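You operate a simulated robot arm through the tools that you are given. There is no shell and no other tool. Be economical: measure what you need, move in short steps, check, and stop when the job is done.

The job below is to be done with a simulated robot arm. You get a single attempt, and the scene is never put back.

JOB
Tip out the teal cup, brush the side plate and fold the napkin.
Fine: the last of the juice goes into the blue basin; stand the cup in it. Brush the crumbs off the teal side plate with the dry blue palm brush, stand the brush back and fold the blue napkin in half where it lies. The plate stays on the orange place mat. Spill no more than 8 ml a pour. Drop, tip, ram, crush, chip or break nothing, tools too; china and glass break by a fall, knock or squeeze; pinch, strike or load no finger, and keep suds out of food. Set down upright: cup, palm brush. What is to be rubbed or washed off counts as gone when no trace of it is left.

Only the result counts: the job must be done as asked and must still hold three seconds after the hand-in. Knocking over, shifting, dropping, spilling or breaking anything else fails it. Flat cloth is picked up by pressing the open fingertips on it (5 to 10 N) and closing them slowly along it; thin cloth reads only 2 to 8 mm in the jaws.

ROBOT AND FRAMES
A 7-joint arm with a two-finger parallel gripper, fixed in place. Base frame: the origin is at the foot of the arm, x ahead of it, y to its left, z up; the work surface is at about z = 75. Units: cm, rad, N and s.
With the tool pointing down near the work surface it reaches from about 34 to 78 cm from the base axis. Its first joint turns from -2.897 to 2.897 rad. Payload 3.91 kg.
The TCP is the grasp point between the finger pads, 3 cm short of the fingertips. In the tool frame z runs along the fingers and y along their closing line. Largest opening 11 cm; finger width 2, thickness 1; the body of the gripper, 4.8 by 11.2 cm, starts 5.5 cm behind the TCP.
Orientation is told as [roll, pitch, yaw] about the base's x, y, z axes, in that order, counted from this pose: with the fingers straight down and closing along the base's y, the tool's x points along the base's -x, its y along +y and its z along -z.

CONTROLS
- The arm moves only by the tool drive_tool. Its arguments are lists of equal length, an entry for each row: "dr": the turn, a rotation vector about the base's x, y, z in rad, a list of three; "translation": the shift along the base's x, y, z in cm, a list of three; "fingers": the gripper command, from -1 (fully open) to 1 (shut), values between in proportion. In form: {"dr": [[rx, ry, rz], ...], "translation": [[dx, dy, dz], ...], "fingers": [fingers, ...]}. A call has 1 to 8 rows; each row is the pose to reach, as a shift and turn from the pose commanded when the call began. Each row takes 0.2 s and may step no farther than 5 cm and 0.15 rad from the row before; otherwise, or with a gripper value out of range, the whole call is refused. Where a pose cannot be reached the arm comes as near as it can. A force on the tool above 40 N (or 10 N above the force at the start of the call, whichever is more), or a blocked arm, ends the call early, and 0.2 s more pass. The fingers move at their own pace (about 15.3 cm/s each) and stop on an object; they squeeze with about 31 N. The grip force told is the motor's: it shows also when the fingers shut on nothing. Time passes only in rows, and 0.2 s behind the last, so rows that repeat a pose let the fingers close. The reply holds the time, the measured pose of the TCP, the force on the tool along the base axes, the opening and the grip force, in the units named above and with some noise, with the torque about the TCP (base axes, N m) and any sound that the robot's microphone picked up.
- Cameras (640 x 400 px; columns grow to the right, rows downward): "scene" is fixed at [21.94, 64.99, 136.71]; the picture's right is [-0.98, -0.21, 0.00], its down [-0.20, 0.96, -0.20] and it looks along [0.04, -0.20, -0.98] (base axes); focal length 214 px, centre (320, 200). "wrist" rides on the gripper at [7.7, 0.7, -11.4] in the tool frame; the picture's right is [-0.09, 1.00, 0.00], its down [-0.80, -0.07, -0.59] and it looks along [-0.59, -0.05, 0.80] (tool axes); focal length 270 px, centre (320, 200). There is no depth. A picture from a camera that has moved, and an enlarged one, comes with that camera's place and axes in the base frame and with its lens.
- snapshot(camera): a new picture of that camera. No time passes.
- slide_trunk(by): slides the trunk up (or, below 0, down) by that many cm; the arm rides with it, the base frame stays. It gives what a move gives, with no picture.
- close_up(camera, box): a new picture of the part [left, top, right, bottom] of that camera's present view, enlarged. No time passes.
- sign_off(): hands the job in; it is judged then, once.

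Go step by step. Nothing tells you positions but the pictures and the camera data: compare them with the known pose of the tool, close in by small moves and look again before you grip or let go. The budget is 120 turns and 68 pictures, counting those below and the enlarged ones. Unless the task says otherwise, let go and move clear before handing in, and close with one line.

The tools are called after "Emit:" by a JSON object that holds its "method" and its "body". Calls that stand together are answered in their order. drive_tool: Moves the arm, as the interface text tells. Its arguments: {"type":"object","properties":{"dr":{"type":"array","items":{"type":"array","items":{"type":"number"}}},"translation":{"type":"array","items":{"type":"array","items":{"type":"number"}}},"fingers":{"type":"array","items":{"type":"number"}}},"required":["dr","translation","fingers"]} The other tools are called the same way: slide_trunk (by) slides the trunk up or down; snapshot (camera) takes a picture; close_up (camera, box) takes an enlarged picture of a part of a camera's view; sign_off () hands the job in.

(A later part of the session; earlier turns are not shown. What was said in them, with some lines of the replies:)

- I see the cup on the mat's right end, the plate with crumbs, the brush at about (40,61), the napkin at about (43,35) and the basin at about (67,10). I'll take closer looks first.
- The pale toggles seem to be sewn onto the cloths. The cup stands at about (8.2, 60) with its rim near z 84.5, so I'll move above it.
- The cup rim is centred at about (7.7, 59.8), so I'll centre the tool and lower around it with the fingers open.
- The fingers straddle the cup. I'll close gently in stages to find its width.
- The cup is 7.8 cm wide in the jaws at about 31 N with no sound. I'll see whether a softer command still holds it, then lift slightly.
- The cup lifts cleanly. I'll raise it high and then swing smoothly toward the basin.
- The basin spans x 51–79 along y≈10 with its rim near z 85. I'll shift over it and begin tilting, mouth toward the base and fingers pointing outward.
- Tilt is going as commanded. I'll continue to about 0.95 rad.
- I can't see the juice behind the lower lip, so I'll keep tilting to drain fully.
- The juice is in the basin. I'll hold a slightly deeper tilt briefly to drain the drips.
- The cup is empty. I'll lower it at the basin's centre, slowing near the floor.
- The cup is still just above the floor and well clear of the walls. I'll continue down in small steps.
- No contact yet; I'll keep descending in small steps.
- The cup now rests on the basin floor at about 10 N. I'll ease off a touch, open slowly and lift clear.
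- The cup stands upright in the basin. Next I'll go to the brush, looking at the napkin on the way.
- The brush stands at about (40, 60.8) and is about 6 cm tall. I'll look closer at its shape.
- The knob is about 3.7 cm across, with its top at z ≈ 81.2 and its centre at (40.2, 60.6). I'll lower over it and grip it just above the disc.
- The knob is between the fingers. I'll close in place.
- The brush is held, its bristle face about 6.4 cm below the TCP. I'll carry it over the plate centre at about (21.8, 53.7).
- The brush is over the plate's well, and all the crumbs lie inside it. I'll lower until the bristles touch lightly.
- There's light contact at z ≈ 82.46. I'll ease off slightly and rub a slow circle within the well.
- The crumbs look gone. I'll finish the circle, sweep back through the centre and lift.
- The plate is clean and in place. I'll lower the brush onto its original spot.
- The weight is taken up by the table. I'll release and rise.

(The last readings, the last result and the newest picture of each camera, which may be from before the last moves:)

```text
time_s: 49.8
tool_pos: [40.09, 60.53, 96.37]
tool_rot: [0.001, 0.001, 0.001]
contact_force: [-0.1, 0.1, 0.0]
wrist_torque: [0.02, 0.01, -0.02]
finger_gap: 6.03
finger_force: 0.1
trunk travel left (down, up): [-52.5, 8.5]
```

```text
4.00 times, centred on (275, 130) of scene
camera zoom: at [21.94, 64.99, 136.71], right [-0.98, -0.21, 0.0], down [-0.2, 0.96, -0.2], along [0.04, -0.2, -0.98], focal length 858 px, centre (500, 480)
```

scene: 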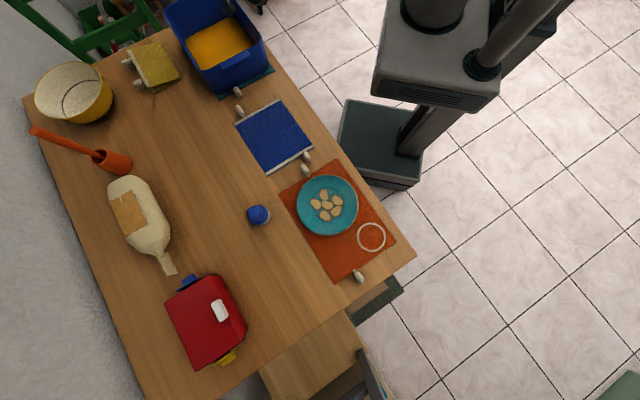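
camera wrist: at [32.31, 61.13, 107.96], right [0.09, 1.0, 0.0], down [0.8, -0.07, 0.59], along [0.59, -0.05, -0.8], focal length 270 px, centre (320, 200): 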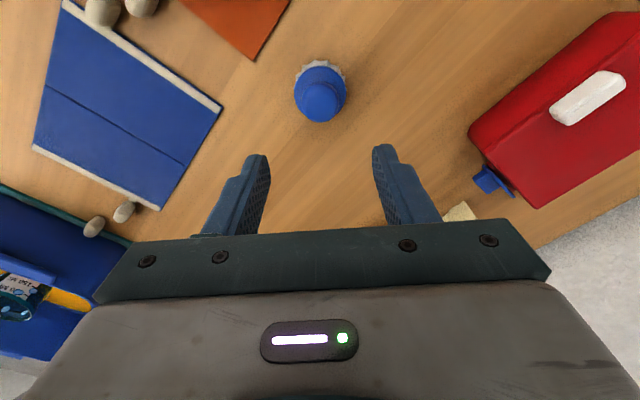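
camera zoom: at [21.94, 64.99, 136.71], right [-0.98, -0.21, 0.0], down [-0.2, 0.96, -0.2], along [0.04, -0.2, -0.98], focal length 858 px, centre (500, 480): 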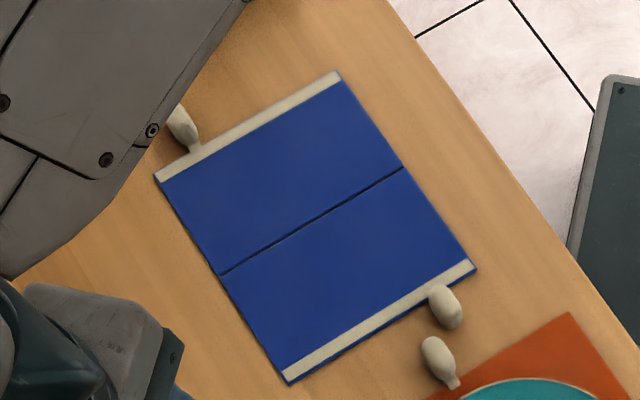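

The brush stands back on its spot. The napkin centre is at (42.8, 35.4), lying at 45°; I'll go above the hem nearest the basin with the jaws turned parallel to the crease.

Emit:
{"method": "drive_tool", "body": {"dr": [[0, 0, -0.1], [0, 0, -0.2], [0, 0, -0.3], [0, 0, -0.4], [0, 0, -0.5], [0, 0, -0.6], [0, 0, -0.7], [0, 0, -0.78]], "translation": [[1, -4, 0], [2, -8.5, 0], [3, -13, 0], [4.5, -17.5, 0], [6, -22, -1], [7, -26.5, -2], [8, -30, -3], [9, -32, -4]], "fingers": [-0.1, -0.1, -0.1, -0.1, -0.1, -0.1, -0.1, -0.1]}}

Emit:
{"method": "snapshot", "body": {"camera": "wrist"}}

Emit:
{"method": "snapshot", "body": {"camera": "scene"}}

```text
time_s: 51.6
tool_pos: [49.16, 28.33, 92.15]
tool_rot: [0.0, -0.001, -0.783]
contact_force: [-0.4, 0.4, -0.3]
wrist_torque: [-0.02, -0.02, -0.01]
finger_gap: 6.04
finger_force: 0.2
trunk travel left (down, up): [-52.5, 8.5]
```

```text
35 pictures are left
camera wrist: at [43.98, 34.16, 103.76], right [0.76, 0.65, 0.0], down [0.52, -0.61, 0.59], along [0.38, -0.45, -0.8], focal length 270 px, centre (320, 200)
```

wrist: 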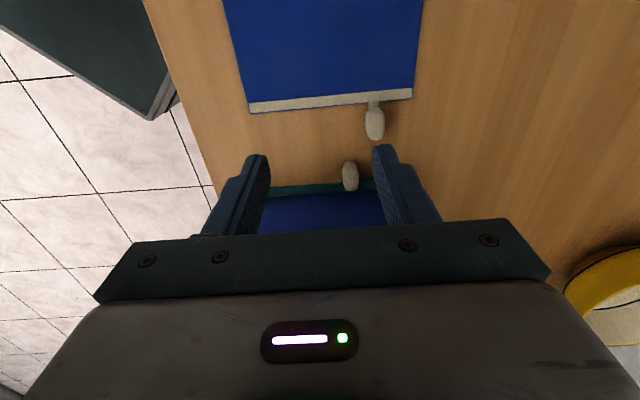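

```text
34 pictures are left
```

scene: 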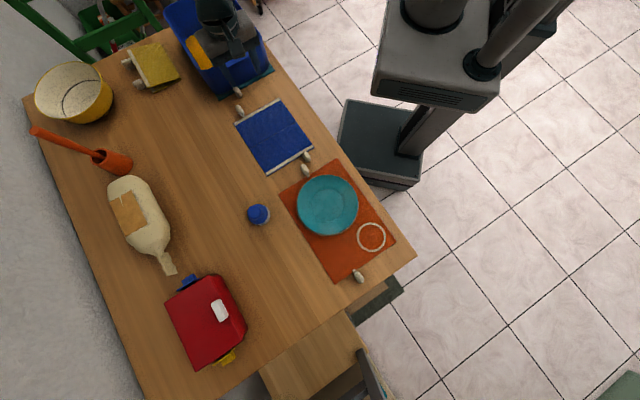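

The hem centre is at (50, 28.4), with the toggle stalk about 4.5 cm off to one side. I'll lower onto the hem with the jaws 5 cm open, keeping clear of the toggle.

Emit:
{"method": "drive_tool", "body": {"dr": [[0, 0, 0], [0, 0, 0], [0, 0, 0], [0, 0, 0], [0, 0, 0]], "translation": [[-0.37, 0.14, -3], [-0.37, 0.14, -7], [-0.37, 0.14, -10.5], [-0.37, 0.14, -12], [-0.37, 0.14, -12.7]], "fingers": [0.09, 0.09, 0.09, 0.09, 0.09]}}

Emit:
{"method": "snapshot", "body": {"camera": "wrist"}}

```text
time_s: 52.8
tool_pos: [48.63, 28.6, 79.5]
tool_rot: [0.002, 0.0, -0.78]
contact_force: [0.5, 0.5, 0.2]
wrist_torque: [-0.01, 0.01, 0.0]
finger_gap: 5.01
finger_force: 0.0
trunk travel left (down, up): [-52.5, 8.5]
```

```text
33 pictures are left
camera wrist: at [43.6, 34.39, 91.13], right [0.76, 0.65, 0.0], down [0.52, -0.61, 0.59], along [0.38, -0.45, -0.8], focal length 270 px, centre (320, 200)
```

wrist: 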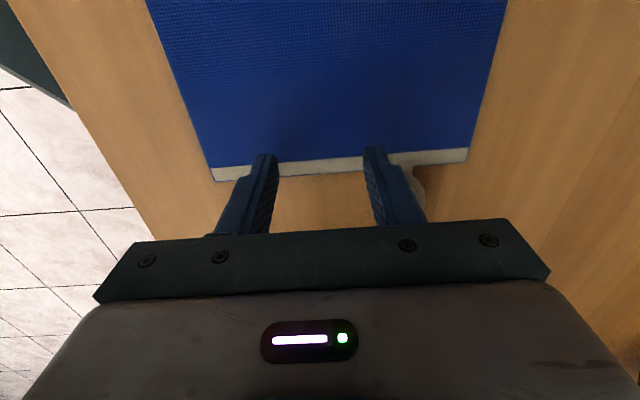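

The fingertips are just inside the hem. I'll nudge outward and away from the toggle, then press down gently.

Emit:
{"method": "drive_tool", "body": {"dr": [[0, 0, 0], [0, 0, 0], [0, 0, 0], [0, 0, 0], [0, 0, 0]], "translation": [[0.08, -0.78, 0], [0.08, -0.78, -0.5], [0.08, -0.78, -0.9], [0.08, -0.78, -1.05], [0.08, -0.78, -1.15]], "fingers": [0.09, 0.09, 0.09, 0.09, 0.09]}}

```text
time_s: 54.0
tool_pos: [48.72, 27.77, 78.46]
tool_rot: [0.001, 0.001, -0.78]
contact_force: [0.3, -1.2, 1.4]
wrist_torque: [-0.05, 0.03, -0.03]
finger_gap: 5.01
finger_force: 0.1
trunk travel left (down, up): [-52.5, 8.5]
```

First contact. I'll press to about 7 N.

Emit:
{"method": "drive_tool", "body": {"dr": [[0, 0, 0], [0, 0, 0]], "translation": [[0, 0, -0.05], [0, 0, -0.09]], "fingers": [0.09, 0.09]}}

```text
time_s: 54.6
tool_pos: [48.83, 27.73, 78.41]
tool_rot: [0.002, -0.001, -0.778]
contact_force: [-0.3, -0.6, 6.4]
wrist_torque: [-0.02, 0.08, 0.03]
finger_gap: 5.01
finger_force: 0.0
trunk travel left (down, up): [-52.5, 8.5]
```

That's about 6.4 N. I'll close the jaws slowly along the cloth.

Emit:
{"method": "drive_tool", "body": {"dr": [[0, 0, 0], [0, 0, 0], [0, 0, 0], [0, 0, 0], [0, 0, 0], [0, 0, 0], [0, 0, 0], [0, 0, 0]], "translation": [[0, 0, 0], [0, 0, 0], [0, 0, 0], [0, 0, 0], [0, 0, 0], [0, 0, 0], [0, 0, 0], [0, 0, 0]], "fingers": [0.16, 0.23, 0.3, 0.37, 0.44, 0.51, 0.58, 0.65]}}

Emit:
{"method": "drive_tool", "body": {"dr": [[0, 0, 0], [0, 0, 0], [0, 0, 0], [0, 0, 0], [0, 0, 0], [0, 0, 0], [0, 0, 0]], "translation": [[0, 0, 0], [0, 0, 0], [0, 0, 0], [0, 0, 0], [0, 0, 0], [0, 0, 0], [0, 0, 0]], "fingers": [0.72, 0.79, 0.85, 0.9, 0.95, 1, 1]}}

Emit:
{"method": "snapshot", "body": {"camera": "wrist"}}

```text
time_s: 56.4
tool_pos: [48.64, 27.78, 78.4]
tool_rot: [0.002, 0.001, -0.779]
contact_force: [-1.7, -1.5, 9.4]
wrist_torque: [-0.06, 0.15, 0.02]
finger_gap: 2.21
finger_force: 3.3
trunk travel left (down, up): [-52.5, 8.5]
```

```text
time_s: 58.0
tool_pos: [48.7, 27.83, 78.37]
tool_rot: [0.001, 0.0, -0.78]
contact_force: [-0.3, -0.5, 9.7]
wrist_torque: [0.01, 0.01, 0.01]
finger_gap: 0.03
finger_force: 31.3
trunk travel left (down, up): [-52.5, 8.5]
```

```text
32 pictures are left
camera wrist: at [43.66, 33.63, 89.92], right [0.76, 0.65, 0.0], down [0.52, -0.61, 0.59], along [0.39, -0.45, -0.8], focal length 270 px, centre (320, 200)
```

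wrist: 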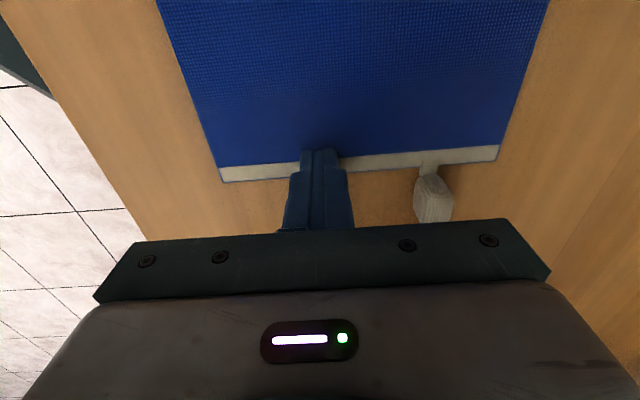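

The jaws shut on nothing, so the cloth slipped. I'll lift, open less, move slightly inward and try again slower with a firmer press.

Emit:
{"method": "drive_tool", "body": {"dr": [[0, 0, 0], [0, 0, 0], [0, 0, 0], [0, 0, 0], [0, 0, 0], [0, 0, 0], [0, 0, 0]], "translation": [[0, 0, 0.7], [-0.3, 0.3, 1], [-0.3, 0.3, 1], [-0.3, 0.3, 0.4], [-0.3, 0.3, 0.1], [-0.3, 0.3, 0.03], [-0.3, 0.3, -0.02]], "fingers": [1, 0.6, 0.45, 0.45, 0.45, 0.45, 0.45]}}

```text
time_s: 59.6
tool_pos: [48.49, 28.04, 78.39]
tool_rot: [0.001, 0.001, -0.779]
contact_force: [-2.1, -0.5, 7.1]
wrist_torque: [0.0, 0.12, -0.01]
finger_gap: 3.01
finger_force: 0.1
trunk travel left (down, up): [-52.5, 8.5]
```

Emit:
{"method": "drive_tool", "body": {"dr": [[0, 0, 0], [0, 0, 0], [0, 0, 0], [0, 0, 0], [0, 0, 0], [0, 0, 0], [0, 0, 0], [0, 0, 0]], "translation": [[0, 0, 0], [0, 0, 0], [0, 0, 0], [0, 0, 0], [0, 0, 0], [0, 0, 0], [0, 0, 0], [0, 0, 0]], "fingers": [0.48, 0.51, 0.54, 0.57, 0.6, 0.63, 0.66, 0.69]}}

Emit:
{"method": "close_up", "body": {"camera": "wrist", "box": [200, 80, 440, 230]}}

```text
time_s: 61.4
tool_pos: [48.45, 28.2, 78.38]
tool_rot: [0.002, 0.001, -0.78]
contact_force: [0.9, -0.6, 11.5]
wrist_torque: [-0.02, 0.04, 0.01]
finger_gap: 2.1
finger_force: 3.9
trunk travel left (down, up): [-52.5, 8.5]
```

```text
2.67 times, centred on (320, 155) of wrist
camera zoom: at [43.38, 33.94, 89.92], right [0.76, 0.65, 0.0], down [0.52, -0.61, 0.59], along [0.39, -0.45, -0.8], focal length 721 px, centre (320, 320)
```

zoom: 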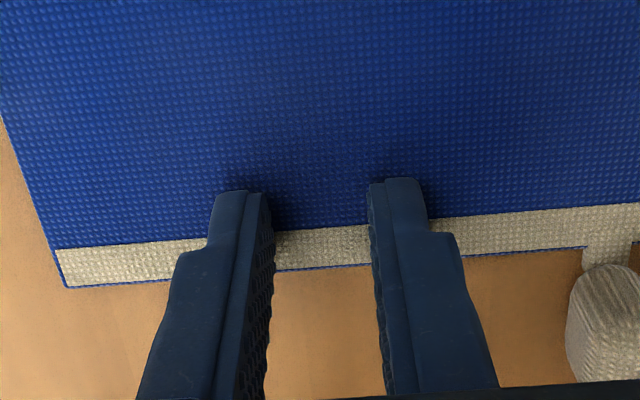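

Force rose a bit above 10 N. I'll ease up slightly and finish closing.

Emit:
{"method": "drive_tool", "body": {"dr": [[0, 0, 0], [0, 0, 0], [0, 0, 0], [0, 0, 0], [0, 0, 0], [0, 0, 0], [0, 0, 0], [0, 0, 0]], "translation": [[0, 0, 0.03], [0, 0, 0.03], [0, 0, 0.03], [0, 0, 0.03], [0, 0, 0.03], [0, 0, 0.03], [0, 0, 0.03], [0, 0, 0.03]], "fingers": [0.73, 0.77, 0.81, 0.85, 0.88, 0.91, 0.94, 0.97]}}

Emit:
{"method": "drive_tool", "body": {"dr": [[0, 0, 0], [0, 0, 0], [0, 0, 0]], "translation": [[0, 0, 0], [0, 0, 0], [0, 0, 0]], "fingers": [0.98, 1, 1]}}

Emit:
{"method": "close_up", "body": {"camera": "wrist", "box": [200, 80, 440, 230]}}

```text
time_s: 63.2
tool_pos: [48.51, 28.07, 78.39]
tool_rot: [0.0, -0.001, -0.781]
contact_force: [-0.4, -0.6, 8.9]
wrist_torque: [-0.01, 0.06, -0.01]
finger_gap: 0.0
finger_force: 30.8
trunk travel left (down, up): [-52.5, 8.5]
```

```text
time_s: 64.0
tool_pos: [48.42, 28.09, 78.47]
tool_rot: [-0.001, 0.0, -0.781]
contact_force: [0.7, 0.1, 9.6]
wrist_torque: [0.03, 0.03, -0.01]
finger_gap: 0.02
finger_force: 31.3
trunk travel left (down, up): [-52.5, 8.5]
```

```text
2.67 times, centred on (320, 155) of wrist
camera zoom: at [43.4, 33.95, 89.92], right [0.76, 0.65, 0.0], down [0.52, -0.61, 0.59], along [0.38, -0.45, -0.8], focal length 721 px, centre (320, 320)
```

zoom: 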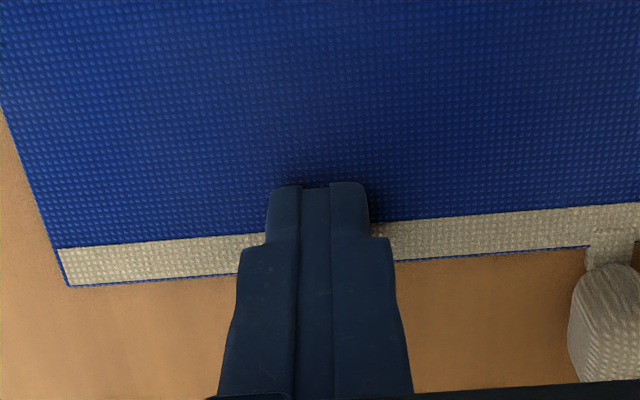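

Pinching the flat hem doesn't pick up anything. The textured toggle sewn to the hem may be the real pull handle, so I'll lift and inspect it.

Emit:
{"method": "drive_tool", "body": {"dr": [[0, 0, 0], [0, 0, 0], [0, 0, 0], [0, 0, 0]], "translation": [[0, 0, 1], [-1.5, 1.5, 4], [-3, 3, 7], [-3, 3, 8]], "fingers": [1, 1, 0.5, 0.2]}}

Emit:
{"method": "close_up", "body": {"camera": "wrist", "box": [200, 40, 460, 210]}}

Emit:
{"method": "close_up", "body": {"camera": "scene", "box": [285, 145, 325, 180]}}

```text
time_s: 65.0
tool_pos: [45.46, 31.1, 86.33]
tool_rot: [0.001, 0.0, -0.781]
contact_force: [-0.6, 1.5, 0.7]
wrist_torque: [0.03, 0.02, 0.0]
finger_gap: 4.37
finger_force: 0.0
trunk travel left (down, up): [-52.5, 8.5]
```

```text
2.35 times, centred on (330, 125) of wrist
camera zoom: at [40.41, 37.0, 97.87], right [0.76, 0.65, 0.0], down [0.52, -0.61, 0.59], along [0.38, -0.45, -0.8], focal length 636 px, centre (296, 376)
```

zoom: 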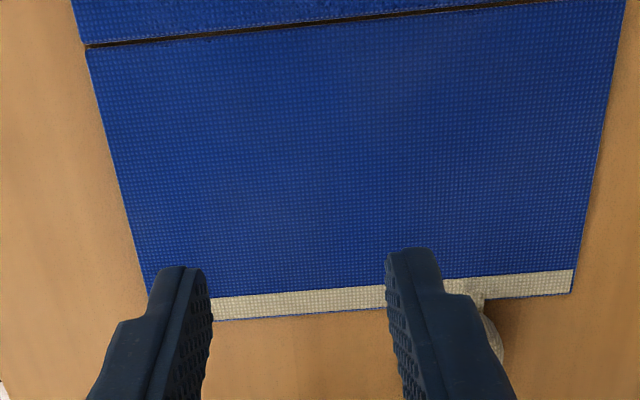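

```text
11.43 times, centred on (305, 162) of scene
camera zoom: at [21.94, 64.99, 136.71], right [-0.98, -0.21, 0.0], down [-0.2, 0.96, -0.2], along [0.04, -0.2, -0.98], focal length 2451 px, centre (491, 629)
```

zoom: 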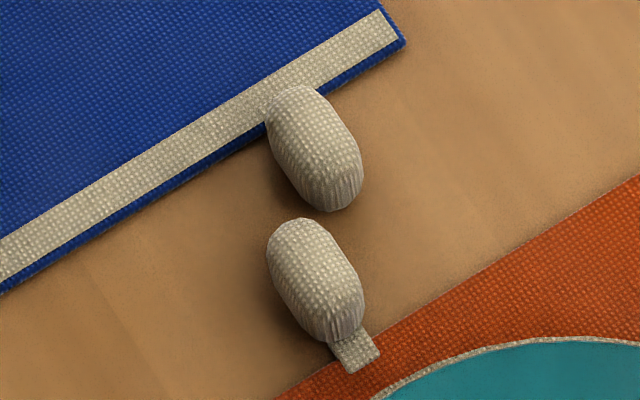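

The panels are stiff and hinged at the crease, and the fabric toggle sewn to each hem is clearly a pull handle. I'll move above the toggle at about (54.9, 30.1) to grip it.

Emit:
{"method": "drive_tool", "body": {"dr": [[0, 0, 0], [0, 0, 0], [0, 0, 0], [0, 0, 0]], "translation": [[2, 0, 1], [5, -0.5, 2], [8, -1, 2], [9.4, -1.0, 2]], "fingers": [0.2, 0.2, 0.2, 0.2]}}

Emit:
{"method": "snapshot", "body": {"camera": "wrist"}}

```text
time_s: 66.0
tool_pos: [54.91, 30.26, 88.4]
tool_rot: [0.0, 0.0, -0.779]
contact_force: [-0.2, -0.6, -0.2]
wrist_torque: [-0.01, -0.01, 0.03]
finger_gap: 4.39
finger_force: 0.0
trunk travel left (down, up): [-52.5, 8.5]
```

```text
27 pictures are left
camera wrist: at [49.86, 36.01, 99.92], right [0.76, 0.65, 0.0], down [0.52, -0.61, 0.59], along [0.38, -0.45, -0.8], focal length 270 px, centre (320, 200)
```

wrist: 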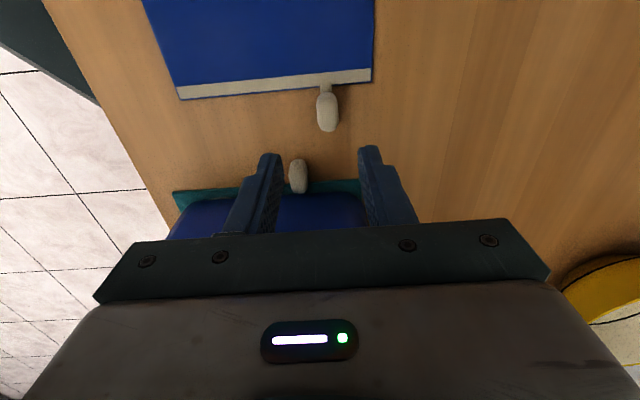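

The toggle centre is about 0.6 cm off at roughly (55.3, 30.6). I'll align and lower partway, then check.

Emit:
{"method": "drive_tool", "body": {"dr": [[0, 0, 0], [0, 0, 0], [0, 0, 0]], "translation": [[0.4, 0.4, -2], [0.4, 0.4, -5], [0.4, 0.4, -7]], "fingers": [0.2, 0.2, 0.2]}}

Emit:
{"method": "close_up", "body": {"camera": "wrist", "box": [200, 60, 440, 210]}}

```text
time_s: 66.8
tool_pos: [55.27, 30.69, 81.25]
tool_rot: [0.0, 0.001, -0.78]
contact_force: [-0.2, 0.5, 0.5]
wrist_torque: [0.0, 0.0, -0.02]
finger_gap: 4.39
finger_force: 0.1
trunk travel left (down, up): [-52.5, 8.5]
```

```text
2.67 times, centred on (320, 135) of wrist
camera zoom: at [50.22, 36.38, 92.8], right [0.76, 0.65, 0.0], down [0.52, -0.61, 0.59], along [0.38, -0.45, -0.8], focal length 721 px, centre (320, 373)
```

zoom: 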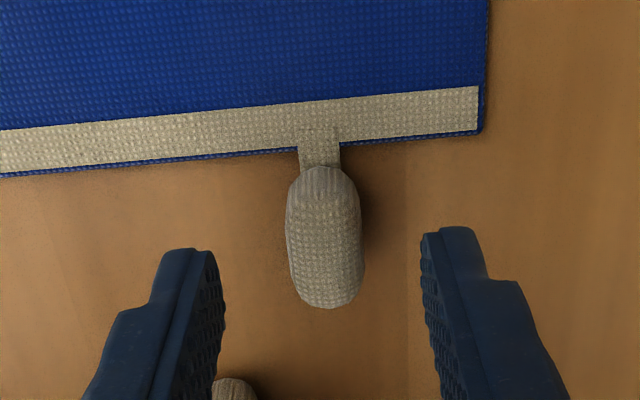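

The toggle is centred between the fingers. I'll lower around it and close.

Emit:
{"method": "drive_tool", "body": {"dr": [[0, 0, 0], [0, 0, 0], [0, 0, 0]], "translation": [[0.15, -0.15, -1], [0.15, -0.15, -2], [0.15, -0.15, -2.5]], "fingers": [0.2, 0.2, 0.2]}}

Emit:
{"method": "drive_tool", "body": {"dr": [[0, 0, 0], [0, 0, 0], [0, 0, 0], [0, 0, 0], [0, 0, 0], [0, 0, 0]], "translation": [[0, 0, 0], [0, 0, 0], [0, 0, 0], [0, 0, 0], [0, 0, 0], [0, 0, 0]], "fingers": [0.4, 0.55, 0.62, 0.68, 0.74, 0.8]}}

Emit:
{"method": "close_up", "body": {"camera": "wrist", "box": [200, 60, 440, 210]}}

```text
time_s: 67.6
tool_pos: [55.45, 30.35, 78.81]
tool_rot: [0.001, 0.0, -0.78]
contact_force: [-0.1, 0.3, -0.2]
wrist_torque: [-0.01, 0.0, -0.03]
finger_gap: 4.41
finger_force: 0.1
trunk travel left (down, up): [-52.5, 8.5]
```

```text
time_s: 69.0
tool_pos: [55.35, 30.39, 78.74]
tool_rot: [-0.001, 0.001, -0.778]
contact_force: [0.6, -0.1, 0.1]
wrist_torque: [0.0, 0.01, -0.02]
finger_gap: 1.68
finger_force: 30.5
trunk travel left (down, up): [-52.5, 8.5]
```

```text
2.67 times, centred on (320, 135) of wrist
camera zoom: at [50.34, 36.23, 90.37], right [0.76, 0.65, 0.0], down [0.52, -0.61, 0.59], along [0.38, -0.45, -0.8], focal length 721 px, centre (320, 373)
```

zoom: 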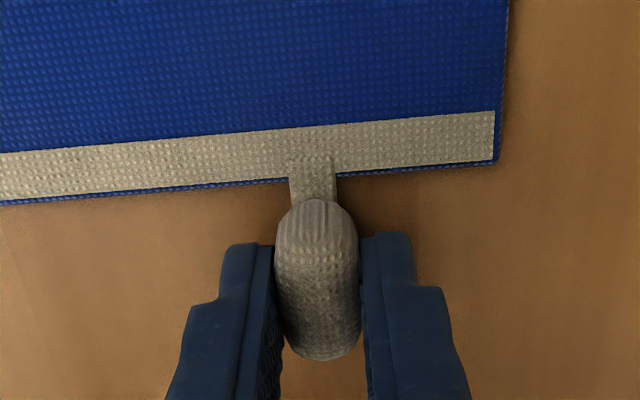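

The toggle is held at 1.68 cm. I'll start a slow arc about the crease, about 12.4 cm in radius, and check.

Emit:
{"method": "drive_tool", "body": {"dr": [[0, 0, 0], [0, 0, 0], [0, 0, 0], [0, 0, 0], [0, 0, 0], [0, 0, 0]], "translation": [[-0.07, 0.07, 1.07], [-0.21, 0.205, 2.14], [-0.41, 0.4, 3.18], [-0.68, 0.67, 4.19], [-1.0, 0.99, 5.16], [-1.4, 1.37, 6.09]], "fingers": [0.8, 0.8, 0.8, 0.8, 0.8, 0.8]}}

Emit:
{"method": "snapshot", "body": {"camera": "wrist"}}

Emit:
{"method": "close_up", "body": {"camera": "scene", "box": [200, 70, 340, 200]}}

```text
time_s: 70.4
tool_pos: [54.04, 31.74, 84.98]
tool_rot: [0.002, 0.001, -0.778]
contact_force: [0.4, 0.0, 0.4]
wrist_torque: [-0.03, -0.02, 0.02]
finger_gap: 1.68
finger_force: 30.9
trunk travel left (down, up): [-52.5, 8.5]
```

```text
24 pictures are left
camera wrist: at [48.93, 37.64, 96.49], right [0.76, 0.65, 0.0], down [0.52, -0.61, 0.59], along [0.38, -0.45, -0.8], focal length 270 px, centre (320, 200)
```

wrist: 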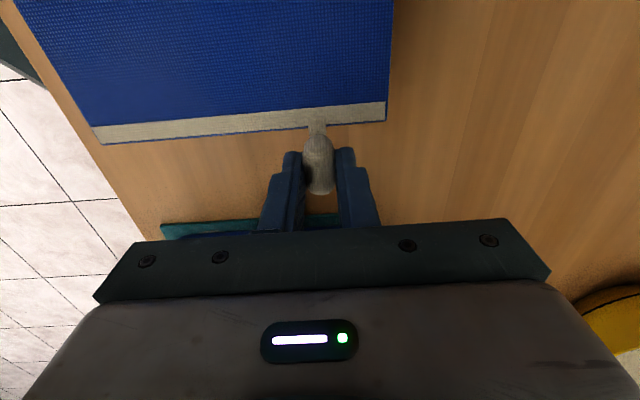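

```text
3.08 times, centred on (270, 135) of scene
camera zoom: at [21.94, 64.99, 136.71], right [-0.98, -0.21, 0.0], down [-0.2, 0.96, -0.2], along [0.04, -0.2, -0.98], focal length 660 px, centre (474, 400)
```

zoom: 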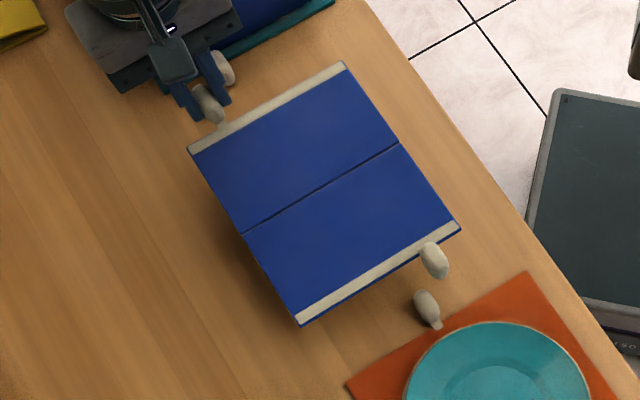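

The whole napkin came up flat: the hinge doesn't bend backward and the clamped toggle can't pivot in the jaws. I'll lay it back exactly where it was and plan a fold that turns the tool with the panel.

Emit:
{"method": "drive_tool", "body": {"dr": [[0, 0, 0], [0, 0, 0], [0, 0, 0], [0, 0, 0], [0, 0, 0], [0, 0, 0], [0, 0, 0]], "translation": [[0.4, -0.4, -1], [1.0, -1.0, -2.5], [1.4, -1.37, -4], [1.4, -1.37, -5], [1.4, -1.37, -5.6], [1.4, -1.37, -5.9], [1.4, -1.37, -6.06]], "fingers": [0.8, 0.8, 0.8, 0.8, 0.8, 0.8, 0.8]}}

Emit:
{"method": "drive_tool", "body": {"dr": [[0, 0, 0], [0, 0, 0], [0, 0, 0], [0, 0, 0], [0, 0, 0], [0, 0, 0], [0, 0, 0], [0, 0, 0]], "translation": [[0, 0, 0], [0, 0, 0], [0, 0, 0], [0, 0, 0], [0, 0, 1], [0, 0, 3.5], [-2, 2, 7], [-4, 4, 11]], "fingers": [0.66, 0.55, 0.4, 0.25, 0.2, 0.2, 0.2, 0.2]}}

Emit:
{"method": "close_up", "body": {"camera": "scene", "box": [225, 80, 325, 180]}}

```text
time_s: 72.0
tool_pos: [55.35, 30.33, 78.91]
tool_rot: [0.001, 0.0, -0.78]
contact_force: [0.2, -0.4, 0.6]
wrist_torque: [-0.01, -0.05, 0.0]
finger_gap: 1.66
finger_force: 30.9
trunk travel left (down, up): [-52.5, 8.5]
```

```text
time_s: 73.8
tool_pos: [51.24, 34.33, 90.07]
tool_rot: [0.0, 0.0, -0.781]
contact_force: [-1.7, 0.1, 0.0]
wrist_torque: [-0.01, 0.0, 0.03]
finger_gap: 4.39
finger_force: 0.2
trunk travel left (down, up): [-52.5, 8.5]
```

```text
4.00 times, centred on (275, 130) of scene
camera zoom: at [21.94, 64.99, 136.71], right [-0.98, -0.21, 0.0], down [-0.2, 0.96, -0.2], along [0.04, -0.2, -0.98], focal length 858 px, centre (500, 480)
```

zoom: 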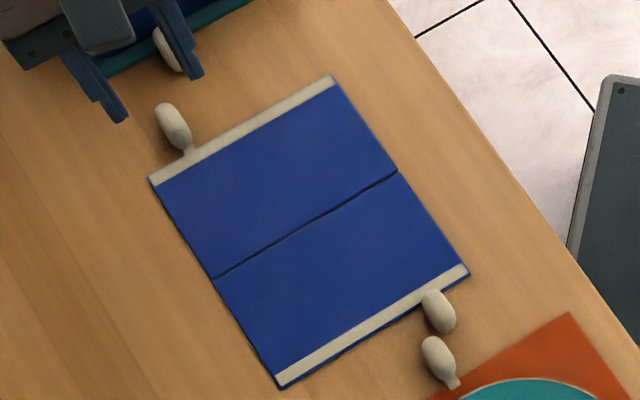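

The napkin lies flat within a few mm of where it was. Next I'll grip the same toggle with the hand leaning 20° toward the basin, so I can turn the tool with the panel past vertical and let the flap close beneath the hand.

Emit:
{"method": "drive_tool", "body": {"dr": [[0.08, 0.083, 0], [0.16, 0.166, 0], [0.245, 0.25, 0], [0.245, 0.25, 0]], "translation": [[2, -2, 0], [4.5, -4.4, 0], [6.6, -6.4, -1.5], [6.6, -6.4, -4]], "fingers": [0.2, 0.2, 0.2, 0.2]}}

Emit:
{"method": "snapshot", "body": {"camera": "wrist"}}

```text
time_s: 74.8
tool_pos: [58.07, 27.98, 85.9]
tool_rot: [0.002, 0.354, -0.778]
contact_force: [-0.1, -0.1, 0.6]
wrist_torque: [-0.01, 0.01, -0.01]
finger_gap: 4.39
finger_force: 0.0
trunk travel left (down, up): [-52.5, 8.5]
```

```text
21 pictures are left
camera wrist: at [56.11, 30.73, 99.37], right [0.76, 0.65, -0.03], down [0.63, -0.72, 0.28], along [0.16, -0.23, -0.96], focal length 270 px, centre (320, 200)
```

wrist: 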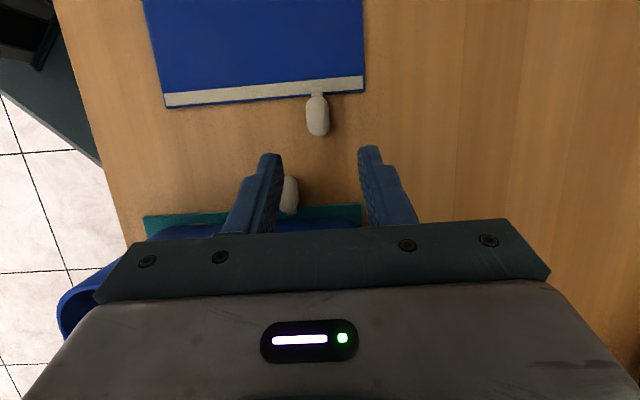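

The toggle is lined up. I'll descend along the tool axis and grip.

Emit:
{"method": "drive_tool", "body": {"dr": [[0, 0, 0], [0, 0, 0], [0, 0, 0], [0, 0, 0]], "translation": [[-0.9, 0.88, -3.3], [-1.5, 1.48, -5.6], [-1.85, 1.82, -6.9], [-2.0, 1.96, -7.45]], "fingers": [0.2, 0.2, 0.2, 0.2]}}

Emit:
{"method": "close_up", "body": {"camera": "wrist", "box": [200, 60, 440, 210]}}

```text
time_s: 75.8
tool_pos: [56.11, 29.89, 78.42]
tool_rot: [0.0, 0.351, -0.781]
contact_force: [0.2, -0.4, 0.2]
wrist_torque: [0.03, -0.02, 0.02]
finger_gap: 4.39
finger_force: 0.0
trunk travel left (down, up): [-52.5, 8.5]
```

```text
2.67 times, centred on (320, 135) of wrist
camera zoom: at [54.11, 32.72, 91.91], right [0.76, 0.65, -0.03], down [0.63, -0.72, 0.28], along [0.16, -0.24, -0.96], focal length 721 px, centre (320, 373)
```

zoom: 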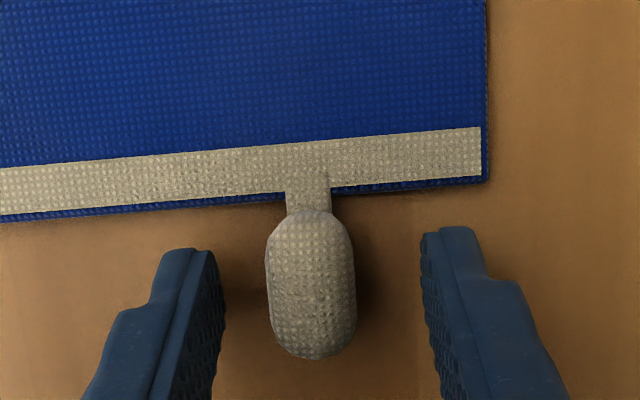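

Emit:
{"method": "drive_tool", "body": {"dr": [[0, 0, 0], [0, 0, 0], [0, 0, 0], [0, 0, 0], [0, 0, 0], [0, 0, 0]], "translation": [[0, 0, 0], [0, 0, 0], [0, 0, 0], [0, 0, 0], [0, 0, 0], [0, 0, 0]], "fingers": [0.4, 0.55, 0.62, 0.68, 0.74, 0.8]}}

```text
time_s: 77.2
tool_pos: [56.13, 29.92, 78.42]
tool_rot: [-0.003, 0.349, -0.779]
contact_force: [-0.9, -1.0, 0.5]
wrist_torque: [0.0, -0.01, -0.03]
finger_gap: 1.69
finger_force: 30.9
trunk travel left (down, up): [-52.5, 8.5]
```

The toggle is gripped. I'll begin the turn about the crease, tool and panel together, and check after 0.4 rad.

Emit:
{"method": "drive_tool", "body": {"dr": [[-0.07, -0.0714, 0], [-0.14, -0.143, 0], [-0.21, -0.214, 0], [-0.28, -0.286, 0]], "translation": [[-0.266, 0.26, 1.295], [-0.623, 0.61, 2.548], [-1.067, 1.046, 3.743], [-1.594, 1.562, 4.871]], "fingers": [0.8, 0.8, 0.8, 0.8]}}

Emit:
{"method": "close_up", "body": {"camera": "scene", "box": [225, 80, 325, 180]}}

```text
time_s: 78.2
tool_pos: [54.59, 31.52, 83.36]
tool_rot: [0.002, -0.052, -0.78]
contact_force: [-0.8, 1.0, 1.4]
wrist_torque: [-0.01, 0.27, -0.08]
finger_gap: 1.71
finger_force: 30.9
trunk travel left (down, up): [-52.5, 8.5]
```

```text
4.00 times, centred on (275, 130) of scene
camera zoom: at [21.94, 64.99, 136.71], right [-0.98, -0.21, 0.0], down [-0.2, 0.96, -0.2], along [0.04, -0.2, -0.98], focal length 858 px, centre (500, 480)
```

zoom: 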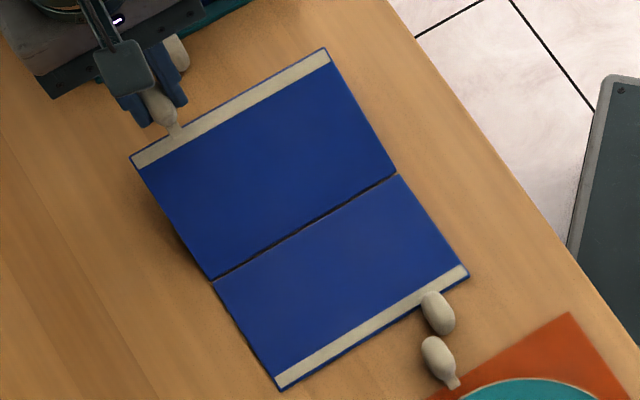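

The lower panel stays put and the upper one turns up properly. I'll continue the arc to 1.0 rad.

Emit:
{"method": "drive_tool", "body": {"dr": [[-0.07, -0.0714, 0], [-0.14, -0.143, 0], [-0.21, -0.214, 0], [-0.28, -0.286, 0], [-0.35, -0.357, 0], [-0.42, -0.428, 0]], "translation": [[-0.605, 0.593, 1.048], [-1.282, 1.257, 2.006], [-2.023, 1.984, 2.865], [-2.822, 2.766, 3.617], [-3.671, 3.599, 4.252], [-4.56, 4.471, 4.767]], "fingers": [0.8, 0.8, 0.8, 0.8, 0.8, 0.8]}}

Emit:
{"method": "close_up", "body": {"camera": "scene", "box": [225, 80, 325, 180]}}

```text
time_s: 79.6
tool_pos: [49.99, 36.07, 88.16]
tool_rot: [0.004, -0.651, -0.78]
contact_force: [-2.6, 2.1, 4.8]
wrist_torque: [0.24, 0.56, -0.05]
finger_gap: 1.71
finger_force: 30.8
trunk travel left (down, up): [-52.5, 8.5]
```

```text
4.00 times, centred on (275, 130) of scene
camera zoom: at [21.94, 64.99, 136.71], right [-0.98, -0.21, 0.0], down [-0.2, 0.96, -0.2], along [0.04, -0.2, -0.98], focal length 858 px, centre (500, 480)
```

zoom: 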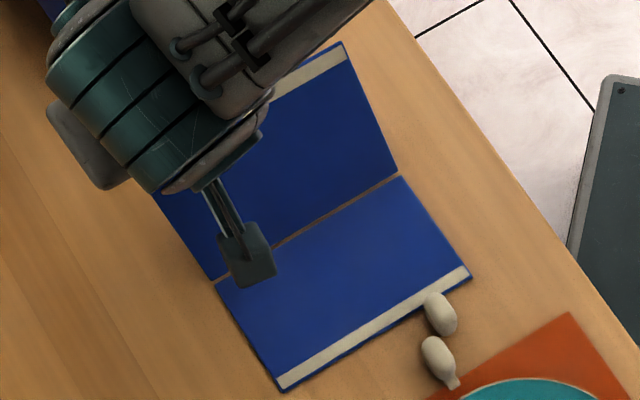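

The lower panel is still in place; a slight upward force says my pivot is a few mm low. I'll correct by 1.5 mm and continue to 1.5 rad.

Emit:
{"method": "drive_tool", "body": {"dr": [[-0.07, -0.0714, 0], [-0.14, -0.143, 0], [-0.21, -0.214, 0], [-0.28, -0.286, 0], [-0.35, -0.357, 0]], "translation": [[-0.85, 0.834, 0.536], [-1.795, 1.76, 0.792], [-2.754, 2.7, 0.915], [-3.716, 3.643, 0.902], [-4.673, 4.582, 0.756]], "fingers": [0.8, 0.8, 0.8, 0.8, 0.8]}}

Emit:
{"method": "snapshot", "body": {"camera": "scene"}}

Emit:
{"method": "snapshot", "body": {"camera": "wrist"}}

```text
time_s: 80.8
tool_pos: [45.16, 40.64, 88.81]
tool_rot: [0.013, -1.151, -0.788]
contact_force: [-0.7, 0.7, -0.5]
wrist_torque: [-0.01, -0.06, 0.01]
finger_gap: 1.71
finger_force: 31.3
trunk travel left (down, up): [-52.5, 8.5]
```

```text
17 pictures are left
```

scene: 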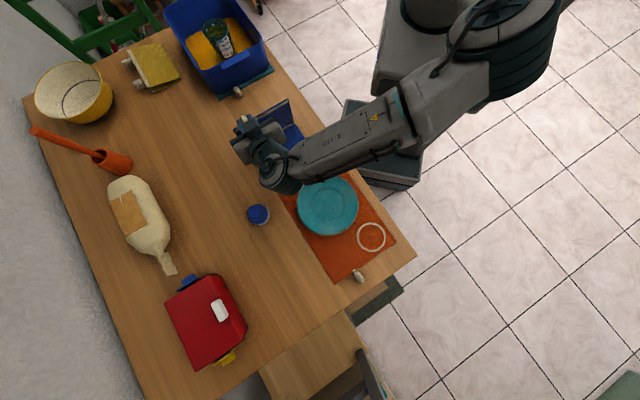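

```text
16 pictures are left
camera wrist: at [35.9, 50.56, 86.55], right [0.72, 0.69, 0.09], down [-0.21, 0.1, 0.97], along [0.66, -0.72, 0.21], focal length 270 px, centre (320, 200)
```

wrist: 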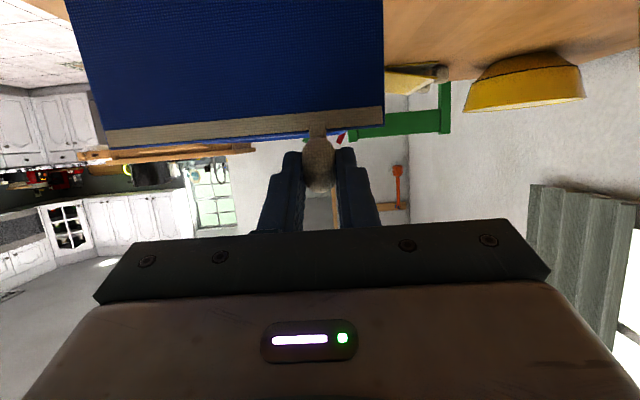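

The lower panel is undisturbed and forces are near zero. I'll take the panel past vertical, to about 100°.

Emit:
{"method": "drive_tool", "body": {"dr": [[-0.07, -0.0714, 0], [-0.14, -0.143, 0], [-0.175, -0.178, 0]], "translation": [[-0.941, 0.923, -0.279], [-1.858, 1.821, -0.688], [-2.304, 2.259, -0.941]], "fingers": [0.8, 0.8, 0.8]}}

Emit:
{"method": "close_up", "body": {"camera": "scene", "box": [220, 80, 340, 200]}}

Emit:
{"method": "snapshot", "body": {"camera": "wrist"}}

```text
time_s: 81.6
tool_pos: [42.92, 42.93, 87.74]
tool_rot: [0.023, -1.398, -0.794]
contact_force: [-1.0, 0.5, -0.4]
wrist_torque: [0.0, 0.02, -0.06]
finger_gap: 1.71
finger_force: 30.5
trunk travel left (down, up): [-52.5, 8.5]
```

```text
3.33 times, centred on (280, 140) of scene
camera zoom: at [21.94, 64.99, 136.71], right [-0.98, -0.21, 0.0], down [-0.2, 0.96, -0.2], along [0.04, -0.2, -0.98], focal length 715 px, centre (453, 400)
```

zoom: 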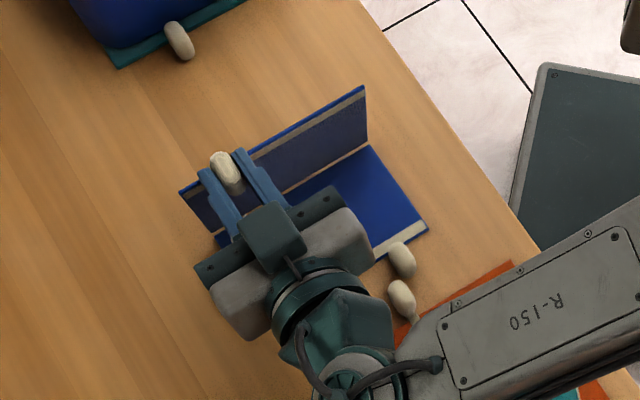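

```text
14 pictures are left
camera wrist: at [34.32, 52.11, 82.29], right [0.71, 0.7, 0.09], down [-0.37, 0.26, 0.89], along [0.6, -0.66, 0.45], focal length 270 px, centre (320, 200)
```

wrist: 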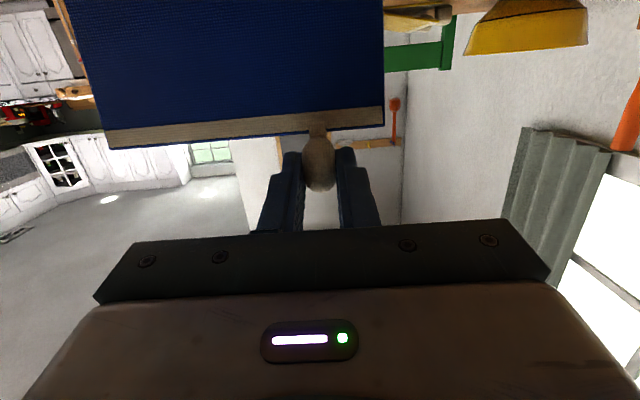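

The flap leans about 10° past vertical with the hand clear above its fall path. I'll open the fingers so it closes by its own small weight.

Emit:
{"method": "drive_tool", "body": {"dr": [[0, 0, 0], [0, 0, 0], [0, 0, 0], [0, 0, 0], [0, 0, 0]], "translation": [[0, 0, 0], [0, 0, 0], [0, 0, 0], [0, 0, 0], [0, 0, 0]], "fingers": [0.66, 0.5, 0.3, 0.2, 0.2]}}

Emit:
{"method": "close_up", "body": {"camera": "scene", "box": [220, 80, 340, 200]}}

```text
time_s: 82.8
tool_pos: [42.93, 42.87, 87.85]
tool_rot: [0.02, -1.398, -0.796]
contact_force: [0.7, -0.9, -0.4]
wrist_torque: [-0.02, 0.0, 0.01]
finger_gap: 4.41
finger_force: 0.1
trunk travel left (down, up): [-52.5, 8.5]
```

```text
3.33 times, centred on (280, 140) of scene
camera zoom: at [21.94, 64.99, 136.71], right [-0.98, -0.21, 0.0], down [-0.2, 0.96, -0.2], along [0.04, -0.2, -0.98], focal length 715 px, centre (453, 400)
```

zoom: 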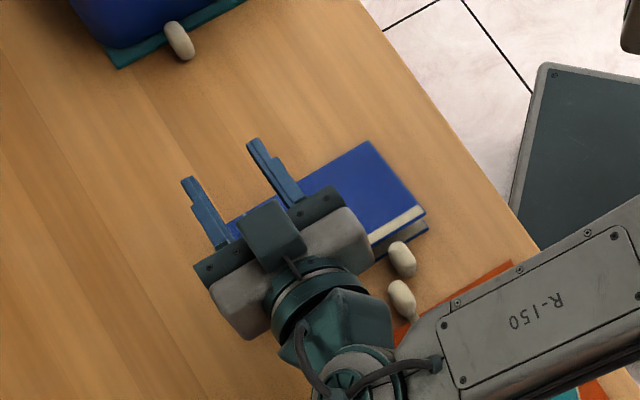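

The flap has closed. I'll raise the hand straight up and turn it back upright.

Emit:
{"method": "drive_tool", "body": {"dr": [[0, 0, 0], [0, 0, 0], [0.07, 0.071, 0], [0.17, 0.173, 0], [0.27, 0.275, 0], [0.37, 0.377, 0], [0.47, 0.479, 0], [0.57, 0.58, 0]], "translation": [[0, 0, 3], [0, 0, 7], [0, 0, 11], [0, 0, 14], [0, 0, 16], [0, 0, 18], [0, 0, 19], [0, 0, 20]], "fingers": [0.2, 0.2, 0.2, 0.2, 0.2, 0.2, 0.2, 0.2]}}

Emit:
{"method": "drive_tool", "body": {"dr": [[0.1, 0.102, 0], [0.2, 0.204, 0], [0.3, 0.306, 0], [0.4, 0.408, 0], [0.4, 0.408, 0], [0.4, 0.408, 0]], "translation": [[0, 0, 0], [-3, 0, 2], [-7, 0, 4], [-11, 0, 5], [-15, -1, 5], [-19, -2, 5]], "fingers": [0.2, 0.2, 0.2, 0.2, 0.2, 0.2]}}

Emit:
{"method": "snapshot", "body": {"camera": "scene"}}

Emit:
{"method": "close_up", "body": {"camera": "scene", "box": [220, 80, 340, 200]}}

```text
time_s: 84.6
tool_pos: [42.88, 42.76, 108.01]
tool_rot: [0.004, -0.583, -0.782]
contact_force: [-1.4, -0.7, 0.4]
wrist_torque: [0.0, -0.02, 0.0]
finger_gap: 4.4
finger_force: 0.1
trunk travel left (down, up): [-52.5, 8.5]
```

```text
time_s: 86.0
tool_pos: [23.78, 40.67, 113.03]
tool_rot: [0.001, -0.014, -0.781]
contact_force: [-0.1, 0.8, -0.2]
wrist_torque: [0.02, 0.0, 0.01]
finger_gap: 4.4
finger_force: 0.0
trunk travel left (down, up): [-52.5, 8.5]
```

```text
12 pictures are left
```

scene: 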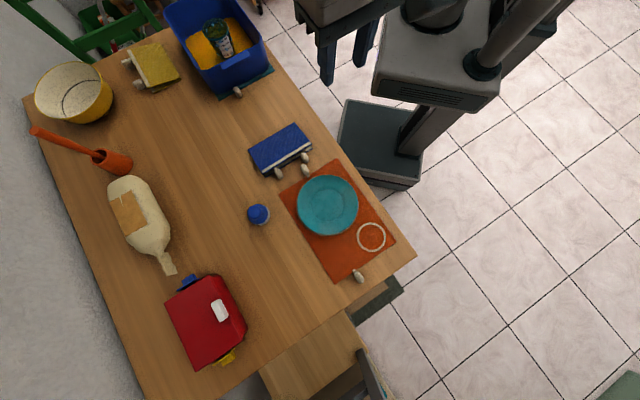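

```text
3.33 times, centred on (280, 140) of scene
camera zoom: at [21.94, 64.99, 136.71], right [-0.98, -0.21, 0.0], down [-0.2, 0.96, -0.2], along [0.04, -0.2, -0.98], focal length 715 px, centre (453, 400)
```

zoom: 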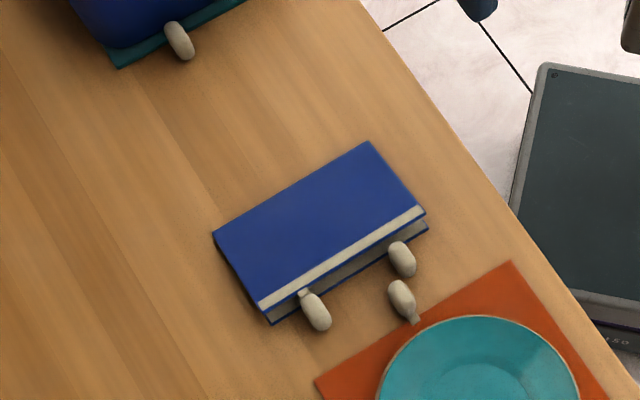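

The napkin is folded in half like the yellow one. I'll do a final check on the cup, brush and plate.

Emit:
{"method": "close_up", "body": {"camera": "scene", "box": [160, 0, 280, 100]}}

Emit:
{"method": "close_up", "body": {"camera": "scene", "box": [230, 150, 400, 270]}}

```text
4.00 times, centred on (220, 50) of scene
camera zoom: at [21.94, 64.99, 136.71], right [-0.98, -0.21, 0.0], down [-0.2, 0.96, -0.2], along [0.04, -0.2, -0.98], focal length 858 px, centre (720, 800)
```

zoom: 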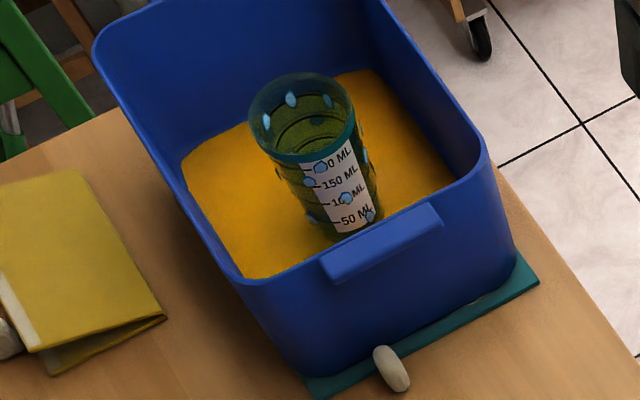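

```text
3.33 times, centred on (315, 210) of scene
camera zoom: at [21.94, 64.99, 136.71], right [-0.98, -0.21, 0.0], down [-0.2, 0.96, -0.2], along [0.04, -0.2, -0.98], focal length 715 px, centre (337, 167)
```

zoom: 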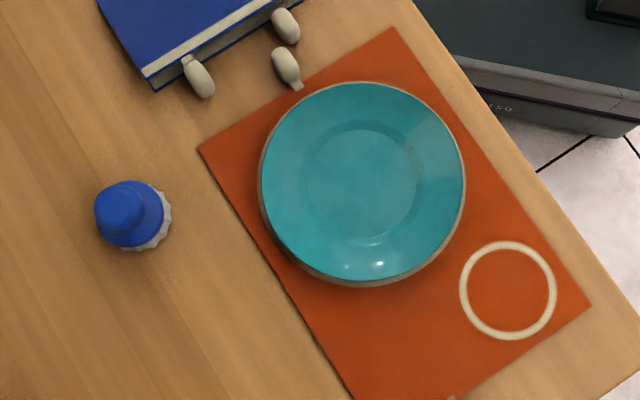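

The cup stands upright and empty in the basin, the plate is clean on its mat, the brush is upright on its spot, and the napkin is folded. I'm handing in now.

Emit:
{"method": "sign_off", "body": {}}

```text
The job is handed in.
```

The juice is in the blue basin with the cup standing upright in it, the plate is brushed clean on its mat, the palm brush is back upright on its spot, and the napkin is folded in half within about half a centimetre of where it lay; I let its flap fall closed over the last part.
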